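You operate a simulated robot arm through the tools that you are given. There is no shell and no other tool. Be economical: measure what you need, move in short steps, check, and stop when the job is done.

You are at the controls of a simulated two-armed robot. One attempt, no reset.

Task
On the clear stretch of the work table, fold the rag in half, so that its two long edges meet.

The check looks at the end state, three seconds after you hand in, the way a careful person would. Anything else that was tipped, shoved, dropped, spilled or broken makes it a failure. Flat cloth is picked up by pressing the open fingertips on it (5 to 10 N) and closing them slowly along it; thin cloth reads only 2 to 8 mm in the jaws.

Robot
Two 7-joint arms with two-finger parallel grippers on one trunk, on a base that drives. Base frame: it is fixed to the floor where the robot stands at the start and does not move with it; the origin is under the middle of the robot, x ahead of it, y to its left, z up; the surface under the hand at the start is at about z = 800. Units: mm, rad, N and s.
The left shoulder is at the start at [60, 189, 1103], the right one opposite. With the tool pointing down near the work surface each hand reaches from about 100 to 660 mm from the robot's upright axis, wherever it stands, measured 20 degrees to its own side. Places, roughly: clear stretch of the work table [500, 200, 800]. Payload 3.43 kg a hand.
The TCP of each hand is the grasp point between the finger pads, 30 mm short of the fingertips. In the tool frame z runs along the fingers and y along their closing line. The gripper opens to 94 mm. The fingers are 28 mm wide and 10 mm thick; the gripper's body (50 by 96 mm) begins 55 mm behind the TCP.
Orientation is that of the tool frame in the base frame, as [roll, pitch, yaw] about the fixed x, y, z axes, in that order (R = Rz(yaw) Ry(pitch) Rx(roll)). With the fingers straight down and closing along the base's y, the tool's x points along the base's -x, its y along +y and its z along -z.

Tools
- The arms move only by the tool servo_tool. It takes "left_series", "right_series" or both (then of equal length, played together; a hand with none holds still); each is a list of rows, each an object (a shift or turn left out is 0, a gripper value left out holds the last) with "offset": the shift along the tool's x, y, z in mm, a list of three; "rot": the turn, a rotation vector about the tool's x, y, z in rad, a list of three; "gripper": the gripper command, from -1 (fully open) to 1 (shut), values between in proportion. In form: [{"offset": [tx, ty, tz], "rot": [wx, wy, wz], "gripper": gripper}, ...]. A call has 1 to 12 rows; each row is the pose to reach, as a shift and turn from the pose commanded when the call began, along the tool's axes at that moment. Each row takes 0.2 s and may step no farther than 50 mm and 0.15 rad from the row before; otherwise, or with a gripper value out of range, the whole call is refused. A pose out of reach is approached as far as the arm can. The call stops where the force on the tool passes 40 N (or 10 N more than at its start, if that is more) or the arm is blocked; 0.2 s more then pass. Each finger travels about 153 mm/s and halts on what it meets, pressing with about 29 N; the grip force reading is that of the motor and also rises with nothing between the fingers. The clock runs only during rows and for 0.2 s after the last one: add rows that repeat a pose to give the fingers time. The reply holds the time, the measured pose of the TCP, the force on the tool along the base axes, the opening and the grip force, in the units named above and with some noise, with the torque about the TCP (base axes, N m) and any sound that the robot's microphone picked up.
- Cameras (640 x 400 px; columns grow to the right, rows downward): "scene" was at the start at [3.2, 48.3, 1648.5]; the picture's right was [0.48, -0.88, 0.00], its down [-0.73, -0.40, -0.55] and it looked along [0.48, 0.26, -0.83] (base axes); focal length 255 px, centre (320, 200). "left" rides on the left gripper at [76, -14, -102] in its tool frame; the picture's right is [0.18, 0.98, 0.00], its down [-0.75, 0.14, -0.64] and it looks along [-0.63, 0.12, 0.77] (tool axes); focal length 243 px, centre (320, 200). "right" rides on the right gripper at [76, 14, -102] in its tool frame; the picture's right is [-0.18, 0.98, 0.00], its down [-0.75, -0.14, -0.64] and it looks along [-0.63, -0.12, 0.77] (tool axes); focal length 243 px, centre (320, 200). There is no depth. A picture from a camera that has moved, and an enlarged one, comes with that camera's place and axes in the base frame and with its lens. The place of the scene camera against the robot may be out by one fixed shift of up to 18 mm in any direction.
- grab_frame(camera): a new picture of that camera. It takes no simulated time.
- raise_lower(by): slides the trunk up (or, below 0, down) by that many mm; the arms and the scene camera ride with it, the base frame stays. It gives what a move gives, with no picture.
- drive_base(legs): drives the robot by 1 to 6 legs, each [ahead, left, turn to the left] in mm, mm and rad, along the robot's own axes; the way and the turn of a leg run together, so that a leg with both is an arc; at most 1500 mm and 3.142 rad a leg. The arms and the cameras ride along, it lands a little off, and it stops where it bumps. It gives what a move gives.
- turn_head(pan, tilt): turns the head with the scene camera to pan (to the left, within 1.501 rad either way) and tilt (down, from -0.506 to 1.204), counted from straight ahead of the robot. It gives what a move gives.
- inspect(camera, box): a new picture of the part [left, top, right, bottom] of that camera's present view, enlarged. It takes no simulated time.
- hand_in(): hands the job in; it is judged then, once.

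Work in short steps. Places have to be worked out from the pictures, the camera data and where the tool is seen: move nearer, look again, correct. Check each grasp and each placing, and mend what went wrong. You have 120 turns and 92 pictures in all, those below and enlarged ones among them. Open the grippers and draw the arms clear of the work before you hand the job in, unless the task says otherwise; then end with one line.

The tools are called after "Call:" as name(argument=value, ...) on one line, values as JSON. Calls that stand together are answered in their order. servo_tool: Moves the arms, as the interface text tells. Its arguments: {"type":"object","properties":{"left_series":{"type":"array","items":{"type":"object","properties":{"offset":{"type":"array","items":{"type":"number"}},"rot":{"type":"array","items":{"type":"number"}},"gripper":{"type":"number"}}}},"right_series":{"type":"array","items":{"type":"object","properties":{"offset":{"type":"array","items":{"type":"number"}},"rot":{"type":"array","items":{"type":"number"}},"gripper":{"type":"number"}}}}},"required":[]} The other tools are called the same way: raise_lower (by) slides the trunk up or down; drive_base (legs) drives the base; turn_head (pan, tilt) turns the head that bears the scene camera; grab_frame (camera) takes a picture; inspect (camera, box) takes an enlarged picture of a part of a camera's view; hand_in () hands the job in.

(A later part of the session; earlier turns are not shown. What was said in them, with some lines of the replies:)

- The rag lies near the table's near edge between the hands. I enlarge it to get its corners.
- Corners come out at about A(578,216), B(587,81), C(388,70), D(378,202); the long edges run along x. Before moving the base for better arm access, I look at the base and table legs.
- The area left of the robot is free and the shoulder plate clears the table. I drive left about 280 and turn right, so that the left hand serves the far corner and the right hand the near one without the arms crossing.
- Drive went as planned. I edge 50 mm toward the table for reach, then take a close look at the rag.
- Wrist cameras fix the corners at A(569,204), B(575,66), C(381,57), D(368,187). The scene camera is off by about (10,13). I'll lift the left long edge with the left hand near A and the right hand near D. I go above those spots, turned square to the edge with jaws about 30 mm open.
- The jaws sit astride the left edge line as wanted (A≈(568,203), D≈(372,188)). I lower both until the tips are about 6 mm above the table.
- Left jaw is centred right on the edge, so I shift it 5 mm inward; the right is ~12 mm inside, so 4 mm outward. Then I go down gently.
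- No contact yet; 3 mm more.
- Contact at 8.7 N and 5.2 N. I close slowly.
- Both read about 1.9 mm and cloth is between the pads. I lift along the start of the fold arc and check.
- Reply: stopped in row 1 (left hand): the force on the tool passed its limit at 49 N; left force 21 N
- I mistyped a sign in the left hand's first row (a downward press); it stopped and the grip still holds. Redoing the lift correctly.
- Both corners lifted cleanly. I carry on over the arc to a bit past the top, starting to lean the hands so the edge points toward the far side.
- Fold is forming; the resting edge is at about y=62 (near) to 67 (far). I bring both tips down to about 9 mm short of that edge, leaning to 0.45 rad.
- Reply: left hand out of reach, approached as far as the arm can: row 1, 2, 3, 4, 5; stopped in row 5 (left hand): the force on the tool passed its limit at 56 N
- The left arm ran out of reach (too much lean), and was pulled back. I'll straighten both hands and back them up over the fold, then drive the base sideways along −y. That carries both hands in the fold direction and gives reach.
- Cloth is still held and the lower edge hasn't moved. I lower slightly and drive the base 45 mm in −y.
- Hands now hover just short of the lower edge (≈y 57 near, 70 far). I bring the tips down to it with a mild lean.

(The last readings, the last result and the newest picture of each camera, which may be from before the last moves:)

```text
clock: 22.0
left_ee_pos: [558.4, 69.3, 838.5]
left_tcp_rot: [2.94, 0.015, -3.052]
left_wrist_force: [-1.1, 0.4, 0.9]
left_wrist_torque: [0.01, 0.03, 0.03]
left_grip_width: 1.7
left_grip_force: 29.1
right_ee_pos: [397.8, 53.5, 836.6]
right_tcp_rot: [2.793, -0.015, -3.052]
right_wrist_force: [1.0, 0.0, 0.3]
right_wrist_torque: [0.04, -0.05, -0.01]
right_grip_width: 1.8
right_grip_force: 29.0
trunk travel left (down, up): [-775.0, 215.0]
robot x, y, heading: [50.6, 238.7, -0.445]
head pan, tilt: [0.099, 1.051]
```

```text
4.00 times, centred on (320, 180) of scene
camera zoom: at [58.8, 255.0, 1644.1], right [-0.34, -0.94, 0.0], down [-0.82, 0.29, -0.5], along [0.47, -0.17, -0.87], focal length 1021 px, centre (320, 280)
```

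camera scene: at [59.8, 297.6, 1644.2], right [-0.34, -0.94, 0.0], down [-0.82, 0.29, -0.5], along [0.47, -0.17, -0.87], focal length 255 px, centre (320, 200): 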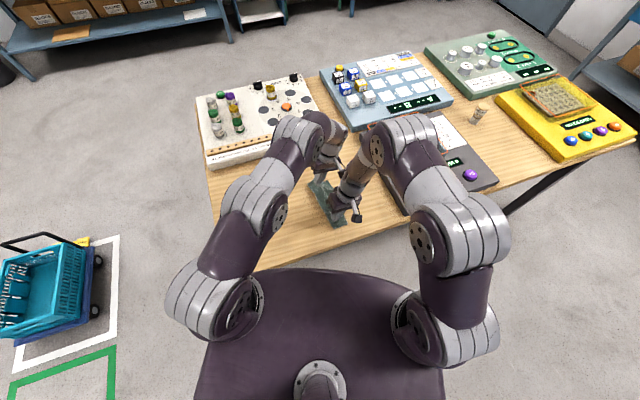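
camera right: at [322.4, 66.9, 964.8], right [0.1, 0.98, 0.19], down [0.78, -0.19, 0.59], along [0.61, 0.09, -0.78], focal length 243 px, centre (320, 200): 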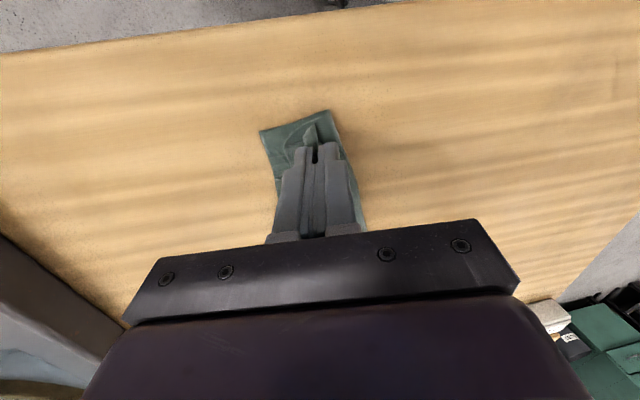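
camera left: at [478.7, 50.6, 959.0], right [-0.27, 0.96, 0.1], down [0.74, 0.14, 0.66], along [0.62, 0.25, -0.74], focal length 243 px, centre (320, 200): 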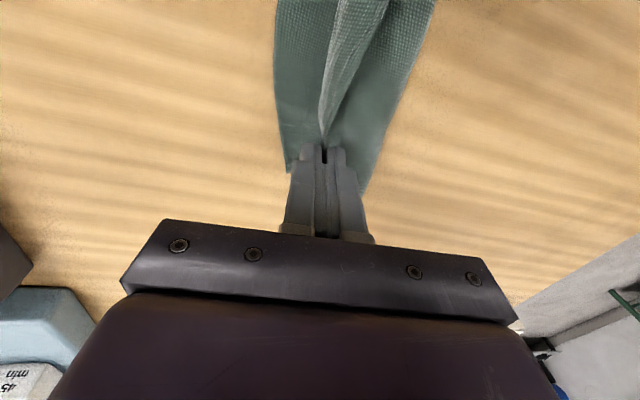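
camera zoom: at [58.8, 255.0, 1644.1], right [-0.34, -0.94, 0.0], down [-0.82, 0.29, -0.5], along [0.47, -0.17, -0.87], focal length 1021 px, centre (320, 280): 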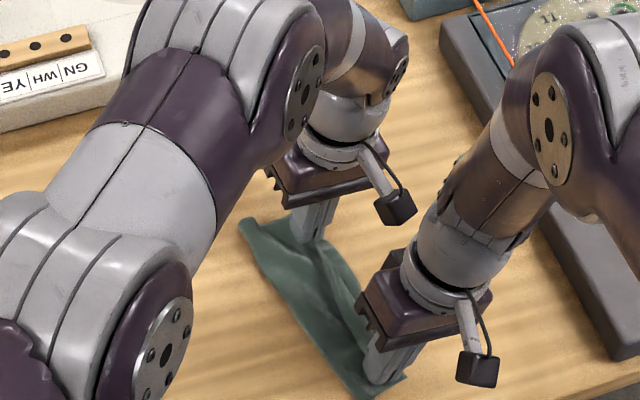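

The near end has shifted somewhat: lower edge ≈y 40 there and my tips are ~20 mm short of it, while the far side is ~10 short. I nudge the right hand 11 mm farther and lower both a touch.

Call:
servo_tool(left_series=[{"offset": [0, -1, 1]}, {"offset": [0, -2, 2]}, {"offset": [0, -2, 2]}], right_series=[{"offset": [0, -5, -2]}, {"offset": [0, -10.5, -3]}, {"offset": [0, -11, -2]}])

Call:
grab_frame(camera="right")

Call:
inspect(camera="scene", box=[280, 160, 380, 240])

```text
clock: 22.8
left_ee_pos: [558.5, 69.0, 836.0]
left_tcp_rot: [2.939, 0.014, -3.053]
left_wrist_force: [-1.2, 0.6, -0.7]
left_wrist_torque: [0.01, 0.0, 0.01]
left_grip_width: 2.0
left_grip_force: 29.6
right_ee_pos: [399.1, 42.9, 834.9]
right_tcp_rot: [2.79, -0.014, -3.052]
right_wrist_force: [0.3, 0.4, 4.8]
right_wrist_torque: [-0.02, -0.07, 0.0]
right_grip_width: 1.7
right_grip_force: 29.0
trunk travel left (down, up): [-775.0, 215.0]
robot x, y, heading: [46.3, 235.4, -0.445]
head pan, tilt: [0.099, 1.051]
```

```text
55 pictures are left
camera right: at [326.8, 14.1, 937.1], right [0.11, 0.94, 0.33], down [0.79, -0.28, 0.54], along [0.6, 0.21, -0.77], focal length 243 px, centre (320, 200)
```

right: 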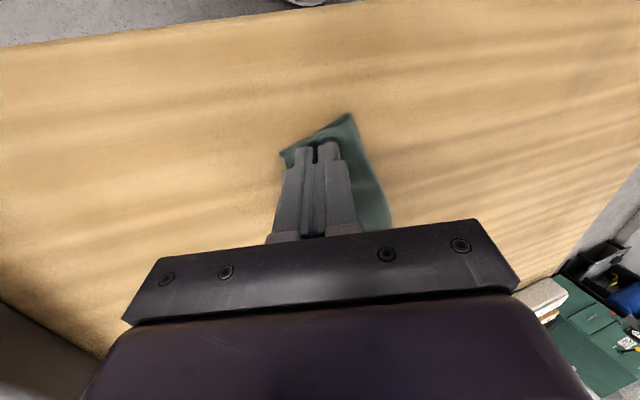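

```text
5.00 times, centred on (330, 200) of scene
camera zoom: at [58.6, 255.3, 1644.2], right [-0.34, -0.94, 0.0], down [-0.82, 0.29, -0.5], along [0.47, -0.17, -0.87], focal length 1276 px, centre (270, 200)
```

zoom: 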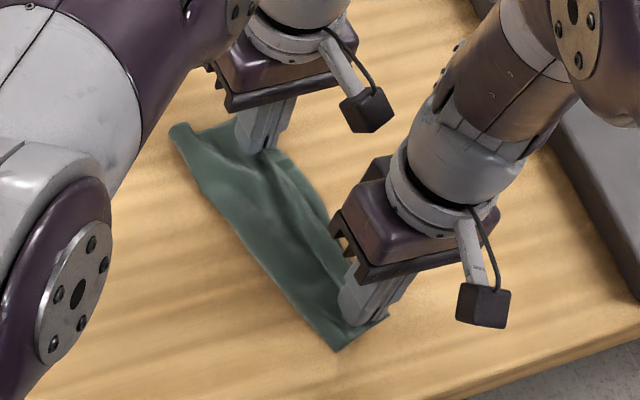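

The near end is being dragged along now, so I stop here: raise the right a hair, open both slowly and draw back along the fingers.

Call:
servo_tool(left_series=[{"offset": [0, 0, 0], "gripper": 0.9}, {"offset": [0, 0, 0], "gripper": 0.8}, {"offset": [0, 0, 0], "gripper": 0.72}, {"offset": [0, 0, -5], "gripper": 0.7}, {"offset": [0, 0, -12]}, {"offset": [0, 0, -20]}, {"offset": [0, 0, -35]}, {"offset": [0, 0, -60]}, {"offset": [0, 0, -90]}], right_series=[{"offset": [0, 0, -2], "gripper": 0.9}, {"offset": [0, 0, -2], "gripper": 0.8}, {"offset": [0, 0, -2], "gripper": 0.72}, {"offset": [0, 0, -5], "gripper": 0.7}, {"offset": [0, 0, -12]}, {"offset": [0, 0, -20]}, {"offset": [0, 0, -35]}, {"offset": [0, 0, -60]}, {"offset": [0, 0, -90]}])

Call:
grab_frame(camera="right")

Call:
grab_frame(camera="left")

Call:
inspect(camera="scene", box=[280, 160, 380, 240])

```text
clock: 24.8
left_ee_pos: [557.5, 49.7, 924.2]
left_tcp_rot: [2.938, 0.015, -3.053]
left_wrist_force: [-0.6, 0.5, 0.4]
left_wrist_torque: [0.0, -0.01, -0.04]
left_grip_width: 14.1
left_grip_force: 0.1
right_ee_pos: [402.8, 11.8, 919.7]
right_tcp_rot: [2.791, -0.015, -3.052]
right_wrist_force: [-0.7, 0.4, 0.3]
right_wrist_torque: [0.01, 0.01, 0.02]
right_grip_width: 14.2
right_grip_force: 0.0
trunk travel left (down, up): [-775.0, 215.0]
robot x, y, heading: [47.6, 237.5, -0.438]
head pan, tilt: [0.099, 1.051]
```

```text
53 pictures are left
camera right: at [329.7, -16.4, 1021.2], right [0.11, 0.94, 0.34], down [0.79, -0.28, 0.54], along [0.6, 0.21, -0.77], focal length 243 px, centre (320, 200)
```

right: 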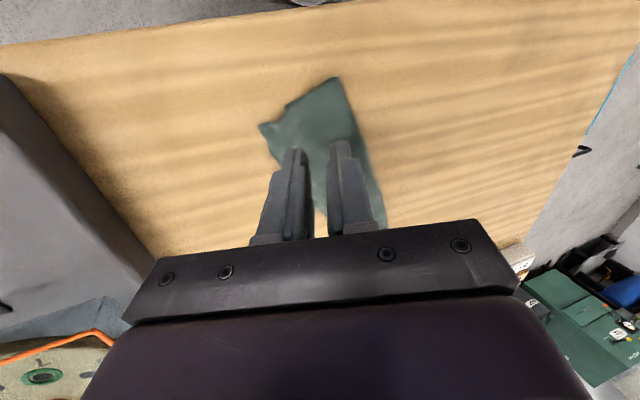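

```text
52 pictures are left
camera left: at [482.4, 8.3, 1021.3], right [-0.27, 0.94, 0.19], down [0.74, 0.08, 0.67], along [0.61, 0.33, -0.72], focal length 243 px, centre (320, 200)
```

left: 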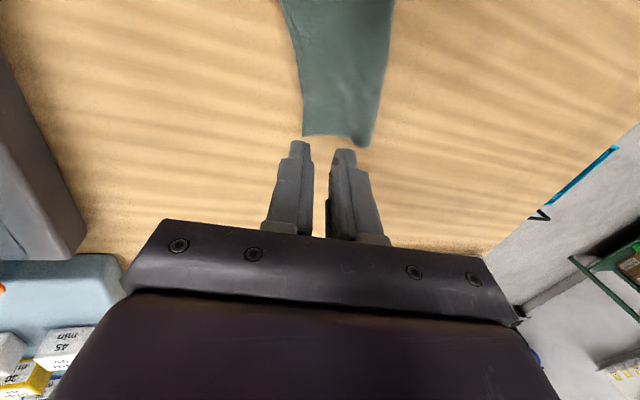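

```text
5.00 times, centred on (330, 200) of scene
camera zoom: at [58.0, 254.8, 1644.0], right [-0.34, -0.94, 0.0], down [-0.82, 0.29, -0.5], along [0.47, -0.17, -0.87], focal length 1276 px, centre (270, 200)
```

zoom: 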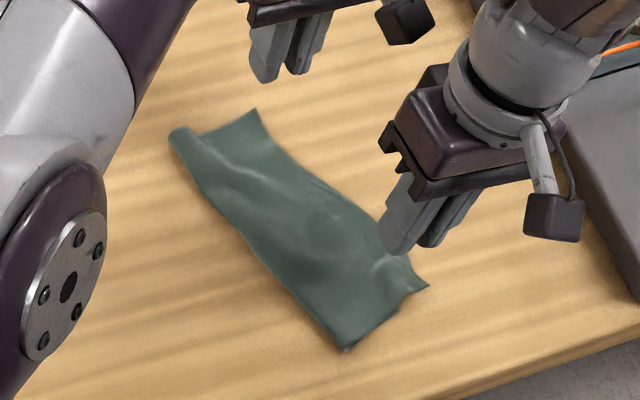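

Excellent, it looks well folded. I back the right hand out of view and enlarge to check how the edges meet.

Call:
servo_tool(right_series=[{"offset": [0, -45, -10]}, {"offset": [0, -90, -20]}, {"offset": [0, -125, -30]}], left_series=[{"offset": [0, 0, -30]}, {"offset": [0, 0, -50]}, {"offset": [0, 0, -50]}])

Call:
inspect(camera="scene", box=[300, 170, 380, 230])

Call:
grab_frame(camera="right")

Call:
inspect(camera="left", box=[240, 0, 420, 170])

```text
clock: 25.6
left_ee_pos: [544.9, 54.6, 963.9]
left_tcp_rot: [2.939, 0.012, -3.053]
left_wrist_force: [0.5, 0.3, 0.4]
left_wrist_torque: [0.04, 0.01, -0.01]
left_grip_width: 13.8
left_grip_force: 0.0
left hand out of reach, approached as far as the arm can: row 1, 2, 3
right_ee_pos: [414.3, -116.1, 903.2]
right_tcp_rot: [2.79, -0.014, -3.053]
right_wrist_force: [0.5, -0.4, 0.4]
right_wrist_torque: [-0.02, 0.0, -0.03]
right_grip_width: 14.0
right_grip_force: 0.0
trunk travel left (down, up): [-775.0, 215.0]
robot x, y, heading: [44.5, 233.8, -0.443]
head pan, tilt: [0.099, 1.051]
```

```text
6.67 times, centred on (340, 200) of scene
camera zoom: at [59.7, 253.6, 1644.1], right [-0.34, -0.94, 0.0], down [-0.82, 0.29, -0.5], along [0.47, -0.17, -0.87], focal length 1702 px, centre (187, 200)
```

zoom: 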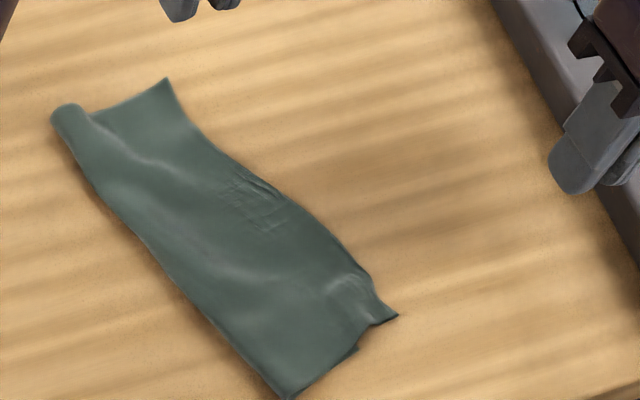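

```text
49 pictures are left
camera right: at [342.0, -144.8, 1005.6], right [0.11, 0.94, 0.34], down [0.79, -0.28, 0.54], along [0.6, 0.21, -0.77], focal length 243 px, centre (320, 200)
```

right: 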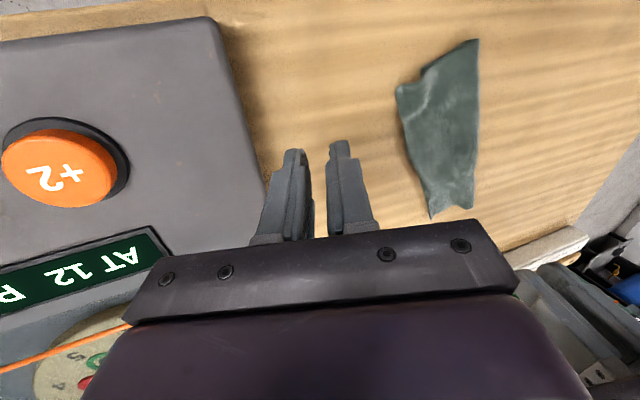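

```text
2.35 times, centred on (330, 85) of left
camera zoom: at [470.1, 13.3, 1061.0], right [-0.27, 0.94, 0.2], down [0.74, 0.07, 0.67], along [0.61, 0.33, -0.72], focal length 571 px, centre (296, 471)
```

zoom: 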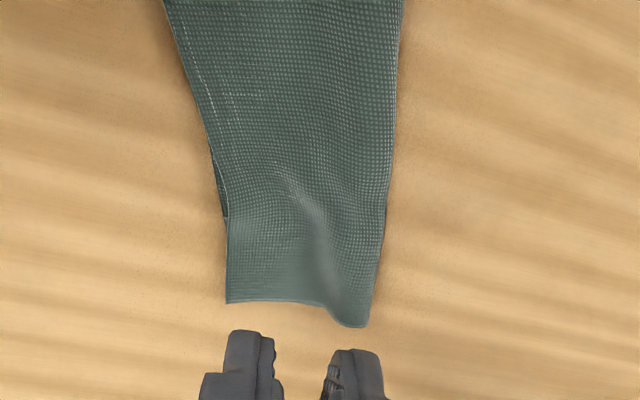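

Near end looks good with a small corner of the lower layer showing. I look closer at the far end from the scene and left cameras.

Call:
inspect(camera="scene", box=[302, 174, 342, 204])

Call:
inspect(camera="left", box=[285, 0, 375, 145])

Call:
inspect(camera="right", box=[370, 20, 530, 230])

```text
13.33 times, centred on (322, 189) of scene
camera zoom: at [59.7, 253.6, 1644.1], right [-0.34, -0.94, 0.0], down [-0.82, 0.29, -0.5], along [0.47, -0.17, -0.87], focal length 3403 px, centre (293, 347)
```

zoom: 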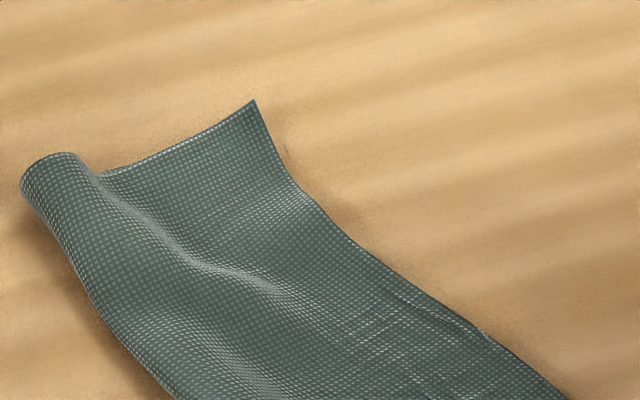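

```text
2.76 times, centred on (330, 72) of left
camera zoom: at [470.1, 13.3, 1061.0], right [-0.27, 0.94, 0.2], down [0.74, 0.07, 0.67], along [0.61, 0.33, -0.72], focal length 669 px, centre (292, 552)
```

zoom: 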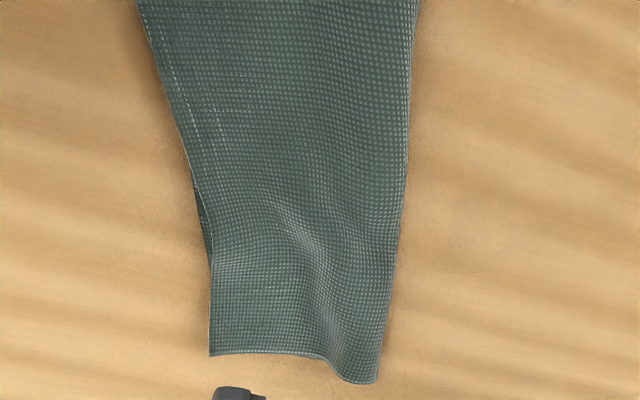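

```text
1.90 times, centred on (450, 125) of right
camera zoom: at [342.0, -144.8, 1005.6], right [0.11, 0.94, 0.34], down [0.79, -0.28, 0.54], along [0.6, 0.21, -0.77], focal length 462 px, centre (72, 343)
```

zoom: 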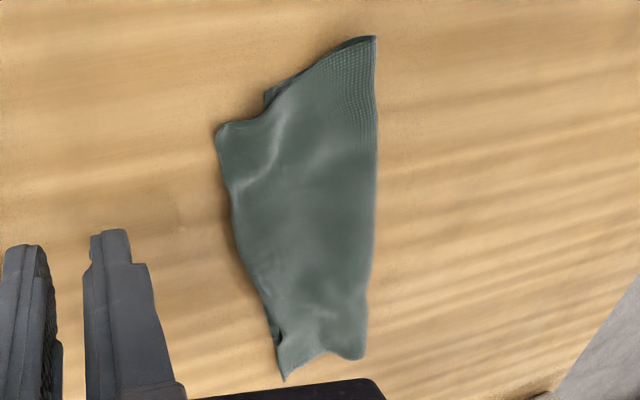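

Call:
inspect(camera="scene", box=[328, 198, 362, 224])

Call:
inspect(camera="right", box=[390, 30, 490, 100])

```text
15.38 times, centred on (345, 211) of scene
camera zoom: at [59.7, 253.6, 1644.1], right [-0.34, -0.94, 0.0], down [-0.82, 0.29, -0.5], along [0.47, -0.17, -0.87], focal length 3927 px, centre (-65, 31)
```

zoom: 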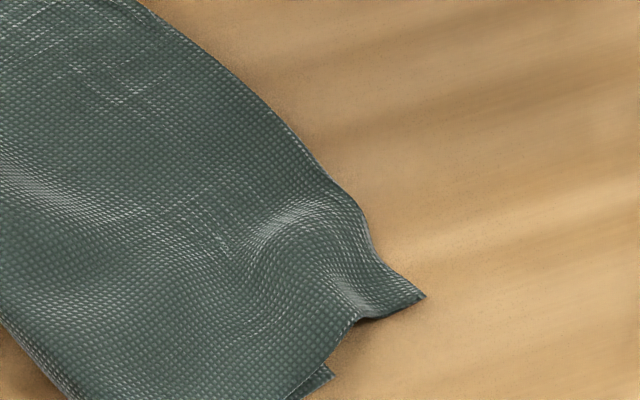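

```text
5.71 times, centred on (440, 65) of right
camera zoom: at [342.0, -144.8, 1005.6], right [0.11, 0.94, 0.34], down [0.79, -0.28, 0.54], along [0.6, 0.21, -0.77], focal length 1386 px, centre (-366, 971)
```

zoom: 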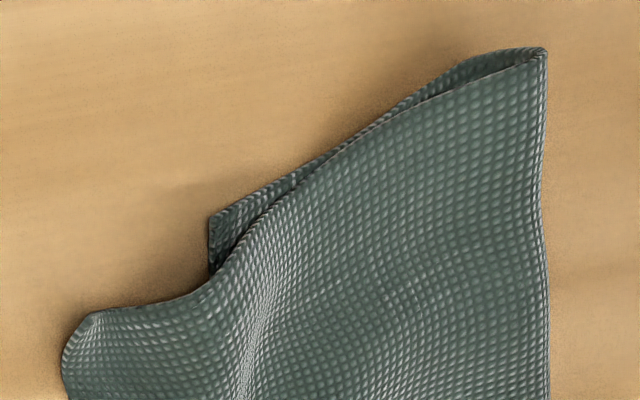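

The near corner D of the top layer overshoots C by roughly 20–25 mm, so it needs pulling back; the far end's overlap is unclear. I turn the right hand to look at the edge side from −y.

Call:
servo_tool(right_series=[{"offset": [0, -3, -8], "rot": [0.1, 0, 0]}, {"offset": [0, -6, -16], "rot": [0.2, 0, 0]}, {"offset": [0, -9, -24], "rot": [0.3, 0, 0]}, {"offset": [0, -9, -24], "rot": [0.35, 0, 0]}])

Call:
servo_tool(right_series=[{"offset": [0, 5, 0], "rot": [0, 0, -0.14]}, {"offset": [0, 10, 0], "rot": [0, 0, -0.28]}, {"offset": [0, 15, 0], "rot": [0, 0, -0.42]}, {"offset": [0, 20, 0], "rot": [0, 0, -0.56]}, {"offset": [0, 25, 0], "rot": [0, 0, -0.7]}, {"offset": [0, 30, 0], "rot": [0, 0, -0.84]}, {"offset": [0, 30, 0], "rot": [0, 0, -0.95]}])

Call:
grab_frame(camera="right")

```text
clock: 26.6
left_ee_pos: [545.6, 54.7, 964.2]
left_tcp_rot: [2.942, 0.015, -3.053]
left_wrist_force: [0.3, 0.2, 0.1]
left_wrist_torque: [0.0, 0.0, -0.04]
left_grip_width: 14.1
left_grip_force: 0.1
right_ee_pos: [415.5, -131.3, 924.7]
right_tcp_rot: [-3.141, -0.015, -3.052]
right_wrist_force: [1.0, -0.3, -0.6]
right_wrist_torque: [-0.01, 0.0, 0.02]
right_grip_width: 14.2
right_grip_force: 0.1
trunk travel left (down, up): [-775.0, 215.0]
robot x, y, heading: [49.8, 233.7, -0.45]
head pan, tilt: [0.099, 1.051]
```

```text
clock: 28.2
left_ee_pos: [544.1, 55.1, 964.2]
left_tcp_rot: [2.937, 0.013, -3.052]
left_wrist_force: [-0.3, -0.3, 0.2]
left_wrist_torque: [0.03, 0.01, 0.02]
left_grip_width: 14.1
left_grip_force: 0.1
right_ee_pos: [414.0, -101.8, 923.1]
right_tcp_rot: [3.129, -0.007, -2.101]
right_wrist_force: [-0.6, -0.8, -1.0]
right_wrist_torque: [-0.01, 0.01, -0.01]
right_grip_width: 14.1
right_grip_force: 0.1
trunk travel left (down, up): [-775.0, 215.0]
robot x, y, heading: [48.3, 237.7, -0.444]
head pan, tilt: [0.099, 1.051]
```

```text
42 pictures are left
camera right: at [364.1, -160.4, 1027.0], right [-0.76, 0.66, 0.01], down [0.51, 0.58, 0.63], along [0.41, 0.48, -0.77], focal length 243 px, centre (320, 200)
```

right: 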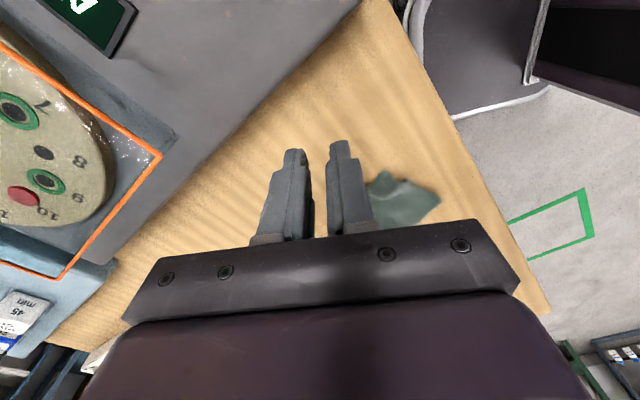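

The gripper blocks that view, but triangulating existing pictures: the far corners A and B coincide (~(586,67)), while the near top corner D≈(396,−3) overshoots C≈(387,25) by ~28 mm. I'll regrip the top layer near D, square to its edge, and lay it back.

Call:
servo_tool(right_series=[{"offset": [-19, 11, 0], "rot": [0, 0, 0.146], "gripper": 0.36}, {"offset": [-38, 22, 0], "rot": [0, 0, 0.292]}, {"offset": [-58, 33, 5], "rot": [0, 0, 0.438]}, {"offset": [-77, 43, 12], "rot": [0, 0, 0.584]}, {"offset": [-96, 54, 23], "rot": [0, 0, 0.73]}, {"offset": [-96, 54, 23], "rot": [0, 0, 0.73]}])

Call:
inspect(camera="right", box=[200, 30, 440, 200])

```text
clock: 29.3
left_ee_pos: [548.4, 60.9, 962.4]
left_tcp_rot: [2.933, 0.014, -3.055]
left_wrist_force: [0.8, 0.0, 0.1]
left_wrist_torque: [0.07, 0.1, 0.05]
left_grip_width: 14.1
left_grip_force: 0.1
right_ee_pos: [413.6, -6.1, 906.2]
right_tcp_rot: [3.132, -0.018, -2.758]
right_wrist_force: [-0.2, 0.0, -0.3]
right_wrist_torque: [0.01, 0.0, -0.05]
right_grip_width: 30.2
right_grip_force: 0.1
trunk travel left (down, up): [-775.0, 215.0]
robot x, y, heading: [50.7, 239.8, -0.441]
head pan, tilt: [0.099, 1.051]
stopped in row 5 (left hand): the force on the tool passed its limit at 54 N (the readings are from after the stop); the commanded pose is now the measured one
```

```text
2.35 times, centred on (320, 115) of right
camera zoom: at [339.3, -20.9, 1010.0], right [-0.2, 0.98, 0.0], down [0.76, 0.15, 0.63], along [0.61, 0.13, -0.78], focal length 571 px, centre (320, 400)
```

zoom: 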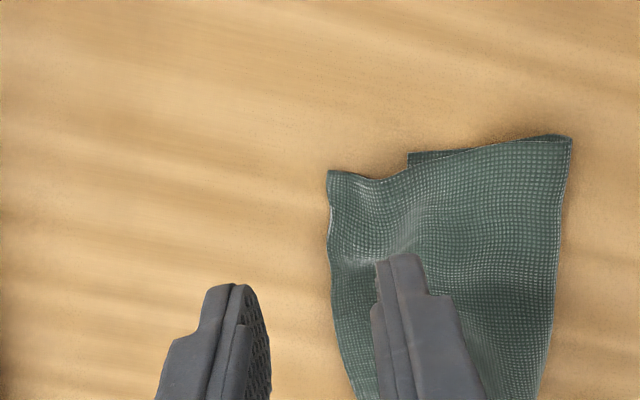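

The left hand was in the way; it goes off first to +y. The near-end view is now good: D(400,−3), C(389,22), fold corner (372,74).

Call:
servo_tool(left_series=[{"offset": [0, 30, 0], "rot": [0.05, 0, 0]}, {"offset": [0, 70, 0], "rot": [0.1, 0, 0]}, {"offset": [0, 110, 0], "rot": [0.15, 0, 0]}, {"offset": [0, 150, 0], "rot": [0.2, 0, 0]}])

Call:
servo_tool(right_series=[{"offset": [-5.5, 5, 15], "rot": [0, 0, 0.04]}, {"offset": [-10.8, 9.7, 40], "rot": [0, 0, 0.08]}, {"offset": [-10.8, 9.7, 66], "rot": [0, 0, 0.08]}, {"offset": [-10.8, 9.7, 66], "rot": [0, 0, 0.08]}])

Call:
inspect(camera="right", box=[200, 60, 440, 210])

```text
clock: 30.3
left_ee_pos: [535.0, 208.3, 992.3]
left_tcp_rot: [3.135, 0.013, -3.056]
left_wrist_force: [0.2, 0.4, 0.7]
left_wrist_torque: [0.0, 0.02, -0.04]
left_grip_width: 14.3
left_grip_force: 0.0
right_ee_pos: [412.9, -3.7, 907.0]
right_tcp_rot: [3.136, -0.018, -2.758]
right_wrist_force: [-0.3, 0.7, 0.3]
right_wrist_torque: [-0.03, 0.0, 0.01]
right_grip_width: 30.1
right_grip_force: 0.1
trunk travel left (down, up): [-775.0, 215.0]
robot x, y, heading: [49.2, 236.4, -0.449]
head pan, tilt: [0.099, 1.051]
```

```text
clock: 31.3
left_ee_pos: [534.5, 206.1, 993.7]
left_tcp_rot: [3.133, 0.014, -3.056]
left_wrist_force: [-0.2, 0.5, 0.8]
left_wrist_torque: [-0.02, 0.03, 0.02]
left_grip_width: 13.8
left_grip_force: 0.0
right_ee_pos: [418.9, 8.2, 841.0]
right_tcp_rot: [3.136, -0.018, -2.838]
right_wrist_force: [-0.5, 1.7, -0.1]
right_wrist_torque: [0.05, -0.01, 0.06]
right_grip_width: 30.2
right_grip_force: 0.0
trunk travel left (down, up): [-775.0, 215.0]
robot x, y, heading: [52.5, 235.9, -0.446]
head pan, tilt: [0.099, 1.051]
```

```text
2.67 times, centred on (320, 135) of right
camera zoom: at [343.0, -2.0, 944.0], right [-0.12, 0.99, 0.0], down [0.77, 0.09, 0.63], along [0.62, 0.08, -0.78], focal length 647 px, centre (320, 373)
```

zoom: 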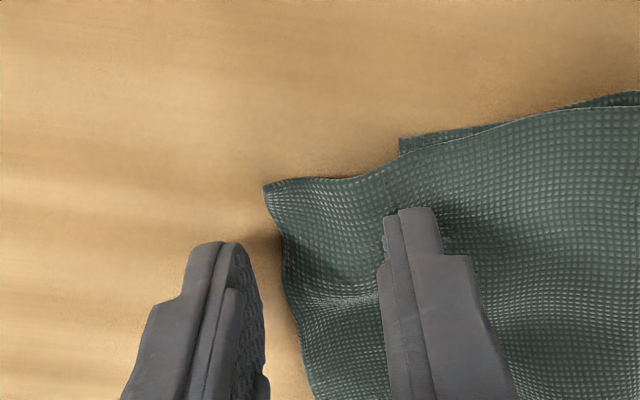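

Good placement; shift 4 mm outward so only the overhang is between the fingers, and go down to contact.

Call:
servo_tool(right_series=[{"offset": [0, -4, 3]}, {"offset": [0, -4, 6]}, {"offset": [0, -4, 8]}, {"offset": [0, -4, 9.5]}, {"offset": [0, -4, 9.5]}])

```text
clock: 32.5
left_ee_pos: [533.4, 206.8, 994.1]
left_tcp_rot: [3.132, 0.013, -3.056]
left_wrist_force: [-0.6, -0.7, -0.8]
left_wrist_torque: [-0.03, 0.01, -0.02]
left_grip_width: 14.2
left_grip_force: 0.2
right_ee_pos: [419.3, 3.6, 831.7]
right_tcp_rot: [3.138, -0.016, -2.837]
right_wrist_force: [-1.1, -0.4, 16.2]
right_wrist_torque: [0.35, 0.1, 0.03]
right_grip_width: 30.3
right_grip_force: 0.0
trunk travel left (down, up): [-775.0, 215.0]
robot x, y, heading: [49.6, 238.2, -0.449]
head pan, tilt: [0.099, 1.051]
```

Contact at 16 N, a bit much; ease up 0.8 mm and close slowly.

Call:
servo_tool(right_series=[{"offset": [0, 0, -0.8], "gripper": 0.42}, {"offset": [0, 0, -0.8], "gripper": 0.48}, {"offset": [0, 0, -0.8], "gripper": 0.54}, {"offset": [0, 0, -0.8], "gripper": 0.6}, {"offset": [0, 0, -0.8], "gripper": 0.66}, {"offset": [0, 0, -0.8], "gripper": 0.72}, {"offset": [0, 0, -0.8], "gripper": 0.78}, {"offset": [0, 0, -0.8], "gripper": 0.84}, {"offset": [0, 0, -0.8], "gripper": 0.9}, {"offset": [0, 0, -0.8], "gripper": 1.0}, {"offset": [0, 0, -0.8], "gripper": 1.0}, {"offset": [0, 0, -0.8], "gripper": 1.0}])

Call:
servo_tool(right_series=[{"offset": [0, 2, -5]}, {"offset": [0, 5, -11]}, {"offset": [0, 10, -17]}, {"offset": [0, 10, -17]}])

Call:
inspect(camera="right", box=[200, 60, 440, 210])

```text
clock: 35.1
left_ee_pos: [534.2, 206.5, 992.6]
left_tcp_rot: [3.132, 0.014, -3.056]
left_wrist_force: [-0.8, 0.5, -0.5]
left_wrist_torque: [0.0, 0.0, 0.03]
left_grip_width: 14.3
left_grip_force: 0.0
right_ee_pos: [419.9, 4.5, 833.0]
right_tcp_rot: [3.135, -0.019, -2.839]
right_wrist_force: [-0.6, 1.9, 11.1]
right_wrist_torque: [0.19, -0.06, 0.03]
right_grip_width: 3.3
right_grip_force: 29.0
trunk travel left (down, up): [-775.0, 215.0]
robot x, y, heading: [48.7, 232.7, -0.444]
head pan, tilt: [0.099, 1.051]
```

```text
clock: 36.1
left_ee_pos: [534.8, 205.2, 992.2]
left_tcp_rot: [3.133, 0.015, -3.057]
left_wrist_force: [-0.2, -0.1, -0.2]
left_wrist_torque: [0.01, -0.03, 0.0]
left_grip_width: 14.0
left_grip_force: 0.0
right_ee_pos: [417.5, 13.9, 849.2]
right_tcp_rot: [3.135, -0.018, -2.839]
right_wrist_force: [-0.6, 0.9, 0.5]
right_wrist_torque: [0.01, 0.02, -0.03]
right_grip_width: 3.2
right_grip_force: 29.7
trunk travel left (down, up): [-775.0, 215.0]
robot x, y, heading: [48.5, 236.6, -0.45]
head pan, tilt: [0.099, 1.051]
```

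```text
2.67 times, centred on (320, 135) of right
camera zoom: at [341.9, 3.6, 952.4], right [-0.12, 0.99, 0.0], down [0.77, 0.09, 0.63], along [0.62, 0.08, -0.78], focal length 647 px, centre (320, 373)
```

zoom: 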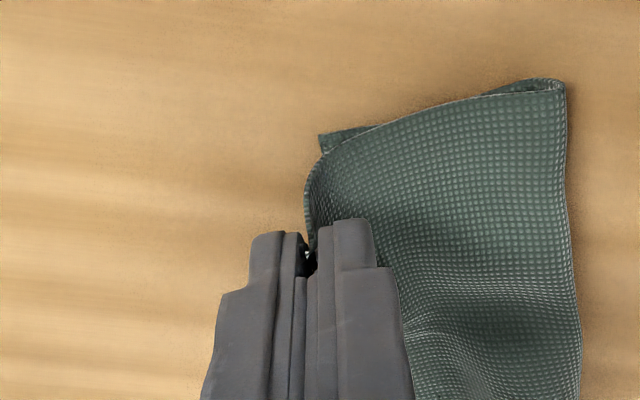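

Gripped (3.2 mm). The lower corner C is now at about (393,11). I lift up and back to let the fold relax outward, then lay the edge down about 9 mm inside the lower edge with a lean.

Call:
servo_tool(right_series=[{"offset": [0, 12, -12]}, {"offset": [0, 24, -22]}, {"offset": [0, 36, -28]}, {"offset": [0, 36, -28]}, {"offset": [0, 30, -24], "rot": [-0.05, 0, 0]}, {"offset": [0, 24, -18], "rot": [-0.12, 0, 0]}, {"offset": [0, 17, -10], "rot": [-0.19, 0, 0]}, {"offset": [0, 10, 0], "rot": [-0.26, 0, 0]}, {"offset": [0, 3.7, 10], "rot": [-0.35, 0, 0]}, {"offset": [0, 3.7, 10], "rot": [-0.35, 0, 0]}])

Call:
inspect(camera="right", box=[200, 60, 440, 210])

Call:
inspect(camera="scene", box=[300, 170, 380, 230])

```text
clock: 38.3
left_ee_pos: [533.5, 206.2, 993.9]
left_tcp_rot: [3.133, 0.015, -3.056]
left_wrist_force: [0.1, 1.6, 0.4]
left_wrist_torque: [-0.02, 0.02, 0.0]
left_grip_width: 14.2
left_grip_force: 0.0
right_ee_pos: [414.9, 16.5, 838.5]
right_tcp_rot: [2.785, -0.018, -2.839]
right_wrist_force: [0.1, 0.6, 0.7]
right_wrist_torque: [-0.03, -0.04, 0.01]
right_grip_width: 2.7
right_grip_force: 29.2
trunk travel left (down, up): [-775.0, 215.0]
robot x, y, heading: [52.0, 235.7, -0.445]
head pan, tilt: [0.099, 1.051]
```

```text
2.67 times, centred on (320, 135) of right
camera zoom: at [351.2, -27.1, 940.9], right [-0.1, 0.94, 0.34], down [0.83, -0.11, 0.54], along [0.54, 0.33, -0.77], focal length 647 px, centre (320, 373)
```

zoom: 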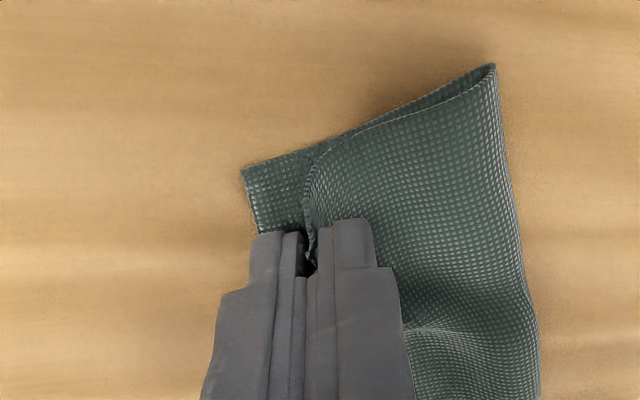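

```text
6.67 times, centred on (340, 200) of scene
camera zoom: at [58.7, 255.6, 1644.1], right [-0.34, -0.94, 0.0], down [-0.82, 0.29, -0.5], along [0.47, -0.17, -0.87], focal length 1702 px, centre (187, 200)
```

zoom: 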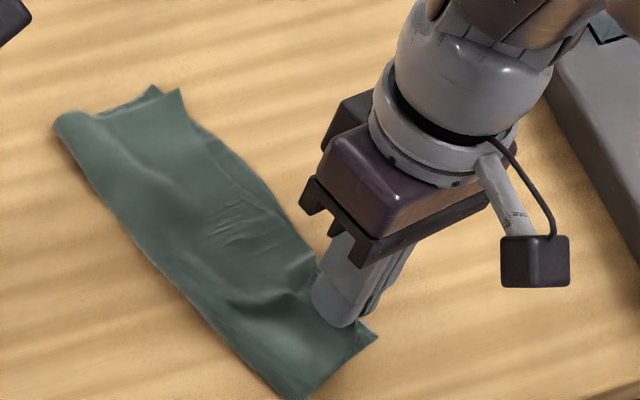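

Close: the top edge is ~8–10 mm inside the lower edge with the pinched strip standing. I go 4 mm farther, down 3 mm, and release along the fingers.

Call:
servo_tool(right_series=[{"offset": [0, -4, 1]}, {"offset": [0, -5, 2]}, {"offset": [0, -5, 2], "gripper": 0.9}, {"offset": [0, -5, 2], "gripper": 0.8}, {"offset": [0, -5, 2], "gripper": 0.7}, {"offset": [0, -5, -5]}, {"offset": [0, -5, -12]}, {"offset": [0, -5, -25]}, {"offset": [0, -8, -50]}, {"offset": [0, -10, -80]}])

Call:
inspect(camera="right", box=[220, 20, 460, 170])

Call:
inspect(camera="scene", box=[300, 170, 380, 230])

```text
clock: 40.5
left_ee_pos: [534.4, 207.3, 993.4]
left_tcp_rot: [3.132, 0.012, -3.056]
left_wrist_force: [-0.4, -0.4, 1.2]
left_wrist_torque: [0.01, -0.01, -0.02]
left_grip_width: 14.2
left_grip_force: 0.0
right_ee_pos: [426.7, -18.8, 911.0]
right_tcp_rot: [2.784, -0.018, -2.837]
right_wrist_force: [-1.0, 0.6, -0.1]
right_wrist_torque: [0.0, 0.01, 0.06]
right_grip_width: 14.3
right_grip_force: 0.1
trunk travel left (down, up): [-775.0, 215.0]
robot x, y, heading: [49.6, 237.7, -0.445]
head pan, tilt: [0.099, 1.051]
```

```text
2.67 times, centred on (340, 95) of right
camera zoom: at [362.7, -62.2, 1012.3], right [-0.09, 0.94, 0.34], down [0.83, -0.11, 0.54], along [0.54, 0.33, -0.77], focal length 647 px, centre (267, 480)
```

zoom: 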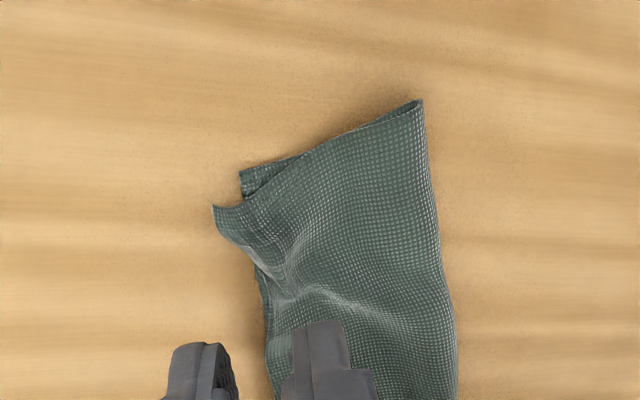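

```text
6.67 times, centred on (340, 200) of scene
camera zoom: at [58.5, 255.0, 1644.1], right [-0.34, -0.94, 0.0], down [-0.82, 0.29, -0.5], along [0.47, -0.17, -0.87], focal length 1702 px, centre (187, 200)
```

zoom: 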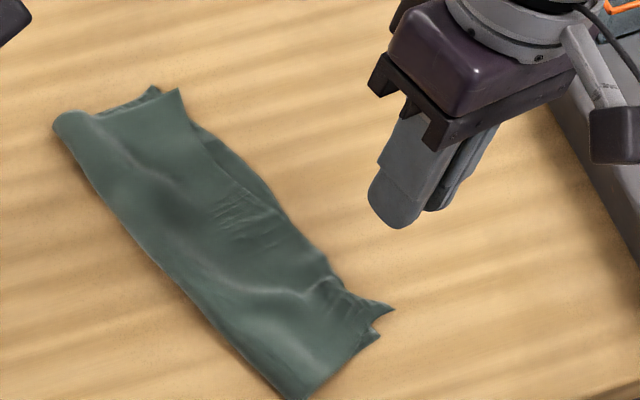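

Near end is now within ~9 mm. I back the right hand off and bring the left camera over the far end to measure there.

Call:
servo_tool(right_series=[{"offset": [0, -45, -10], "rot": [0.1, 0, 0]}, {"offset": [0, -90, -20], "rot": [0.2, 0, 0]}, {"offset": [0, -130, -30], "rot": [0.3, 0, 0]}])

Call:
servo_tool(left_series=[{"offset": [5, -35, 10]}, {"offset": [10, -75, 25]}, {"offset": [15, -115, 40]}, {"offset": [15, -115, 40]}])

Call:
inspect(camera="left", box=[220, 0, 440, 140])

Call:
inspect(camera="scene", box=[305, 175, 345, 205])

Call:
inspect(camera="scene", box=[320, 190, 360, 220])

```text
clock: 41.3
left_ee_pos: [535.3, 206.5, 992.0]
left_tcp_rot: [3.132, 0.014, -3.056]
left_wrist_force: [0.1, -0.5, 0.5]
left_wrist_torque: [-0.01, 0.01, -0.03]
left_grip_width: 14.2
left_grip_force: 0.0
right_ee_pos: [467.2, -144.7, 894.2]
right_tcp_rot: [3.089, -0.018, -2.837]
right_wrist_force: [0.0, 0.2, -0.8]
right_wrist_torque: [0.0, 0.03, -0.01]
right_grip_width: 14.1
right_grip_force: 0.0
trunk travel left (down, up): [-775.0, 215.0]
robot x, y, heading: [51.3, 232.0, -0.447]
head pan, tilt: [0.099, 1.051]
```

```text
clock: 42.3
left_ee_pos: [529.9, 91.2, 952.0]
left_tcp_rot: [3.133, 0.013, -3.057]
left_wrist_force: [0.8, 0.5, -0.1]
left_wrist_torque: [0.01, -0.01, 0.04]
left_grip_width: 14.2
left_grip_force: 0.1
right_ee_pos: [467.6, -143.6, 893.7]
right_tcp_rot: [3.088, -0.017, -2.837]
right_wrist_force: [-0.5, -0.2, -0.5]
right_wrist_torque: [-0.01, -0.04, 0.02]
right_grip_width: 14.4
right_grip_force: 0.1
trunk travel left (down, up): [-775.0, 215.0]
robot x, y, heading: [49.0, 235.0, -0.448]
head pan, tilt: [0.099, 1.051]
```

```text
2.86 times, centred on (330, 70) of left
camera zoom: at [452.7, 68.7, 1054.3], right [-0.27, 0.96, 0.01], down [0.73, 0.2, 0.65], along [0.63, 0.18, -0.76], focal length 693 px, centre (291, 571)
```

zoom: 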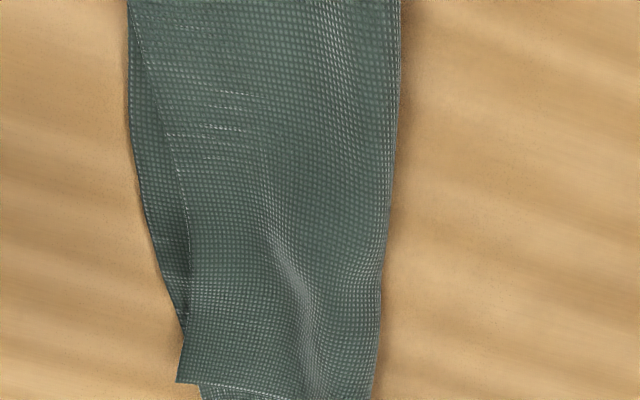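

```text
13.33 times, centred on (325, 190) of scene
camera zoom: at [58.9, 255.7, 1644.1], right [-0.34, -0.94, 0.0], down [-0.82, 0.29, -0.5], along [0.47, -0.17, -0.87], focal length 3403 px, centre (253, 333)
```

zoom: 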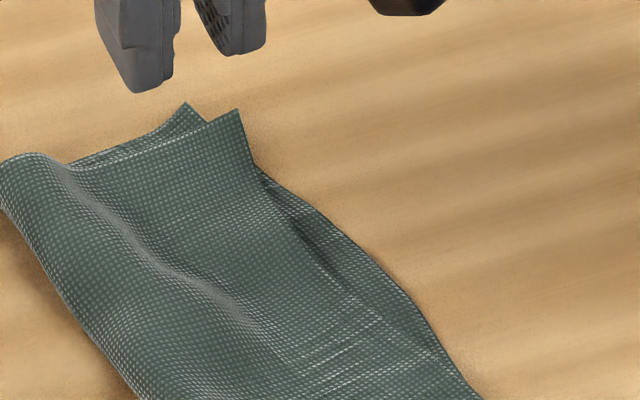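

```text
13.33 times, centred on (340, 205) of scene
camera zoom: at [58.9, 255.7, 1644.1], right [-0.34, -0.94, 0.0], down [-0.82, 0.29, -0.5], along [0.47, -0.17, -0.87], focal length 3403 px, centre (53, 133)
```

zoom: 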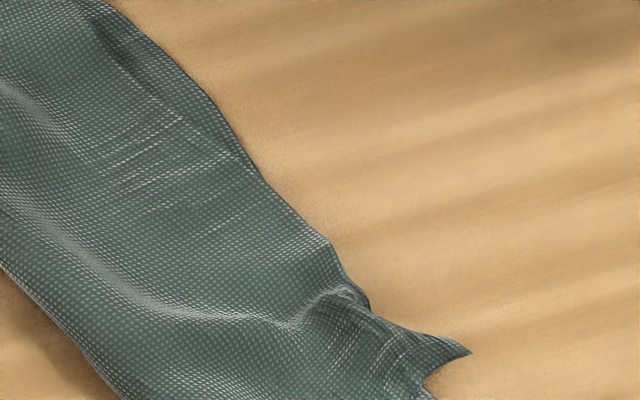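

Far corners A/B are ~10 mm apart, near D/C ~12 mm, and the edges run together within about a centimetre; the fold is roughly half. More tugging risks worsening it, so I open the grippers and withdraw both arms.

Call:
servo_tool(left_series=[{"offset": [0, 0, -30]}, {"offset": [5, 40, -45]}, {"offset": [10, 80, -45]}, {"offset": [15, 120, -45]}, {"offset": [20, 160, -45], "gripper": 0}, {"offset": [25, 190, -45], "gripper": -1}, {"offset": [25, 190, -45], "gripper": -1}, {"offset": [25, 190, -45], "gripper": -1}], right_series=[{"offset": [0, 0, -30]}, {"offset": [0, 0, -60]}, {"offset": [10, 0, -80]}, {"offset": [20, 0, -80]}, {"offset": [30, 0, -80], "gripper": 0}, {"offset": [40, 0, -80], "gripper": -1}, {"offset": [40, 0, -80], "gripper": -1}, {"offset": [40, 0, -80], "gripper": -1}])

Call:
grab_frame(camera="scene")

Call:
inspect(camera="scene", box=[300, 170, 380, 230])

```text
clock: 44.1
left_ee_pos: [485.4, 276.8, 998.1]
left_tcp_rot: [3.134, 0.014, -3.057]
left_wrist_force: [-0.1, 0.5, 0.2]
left_wrist_torque: [0.01, 0.05, -0.04]
left_grip_width: 93.9
left_grip_force: 0.1
right_ee_pos: [431.5, -160.0, 974.0]
right_tcp_rot: [3.086, -0.017, -2.837]
right_wrist_force: [-0.7, -0.5, 0.6]
right_wrist_torque: [0.0, -0.02, 0.0]
right_grip_width: 94.3
right_grip_force: 0.2
trunk travel left (down, up): [-775.0, 215.0]
robot x, y, heading: [48.5, 238.7, -0.447]
head pan, tilt: [0.099, 1.051]
```

```text
31 pictures are left
camera scene: at [58.9, 255.2, 1644.1], right [-0.34, -0.94, 0.0], down [-0.82, 0.29, -0.5], along [0.47, -0.17, -0.87], focal length 255 px, centre (320, 200)
```

scene: 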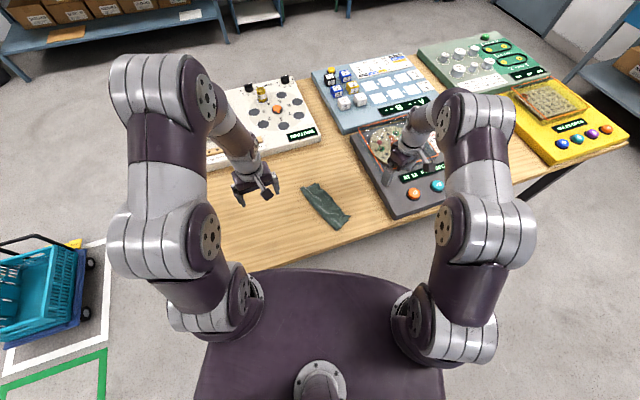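

```text
6.67 times, centred on (340, 200) of scene
camera zoom: at [58.9, 255.2, 1644.1], right [-0.34, -0.94, 0.0], down [-0.82, 0.29, -0.5], along [0.47, -0.17, -0.87], focal length 1702 px, centre (187, 200)
```

zoom: 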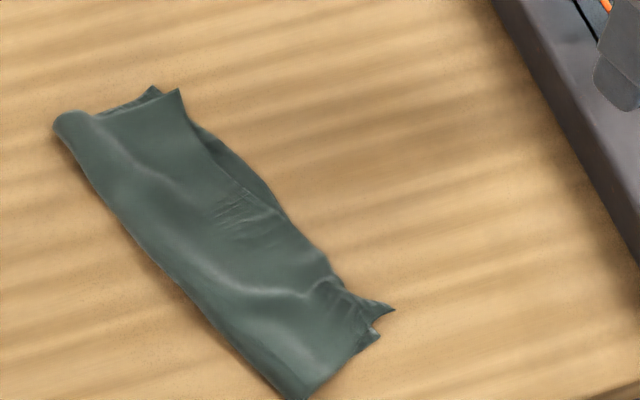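

The rag is folded in half with both long edges together, everything else untouched, hands open and clear. Handing in.

Call:
hand_in()

```text
The job is handed in.
```

The rag is folded in half with its long edges meeting to within about 1 cm (the two corner pairs sit roughly 10–12 mm apart). Both grippers are open and clear of the work, nothing else on the table looks disturbed, and I've handed the job in.
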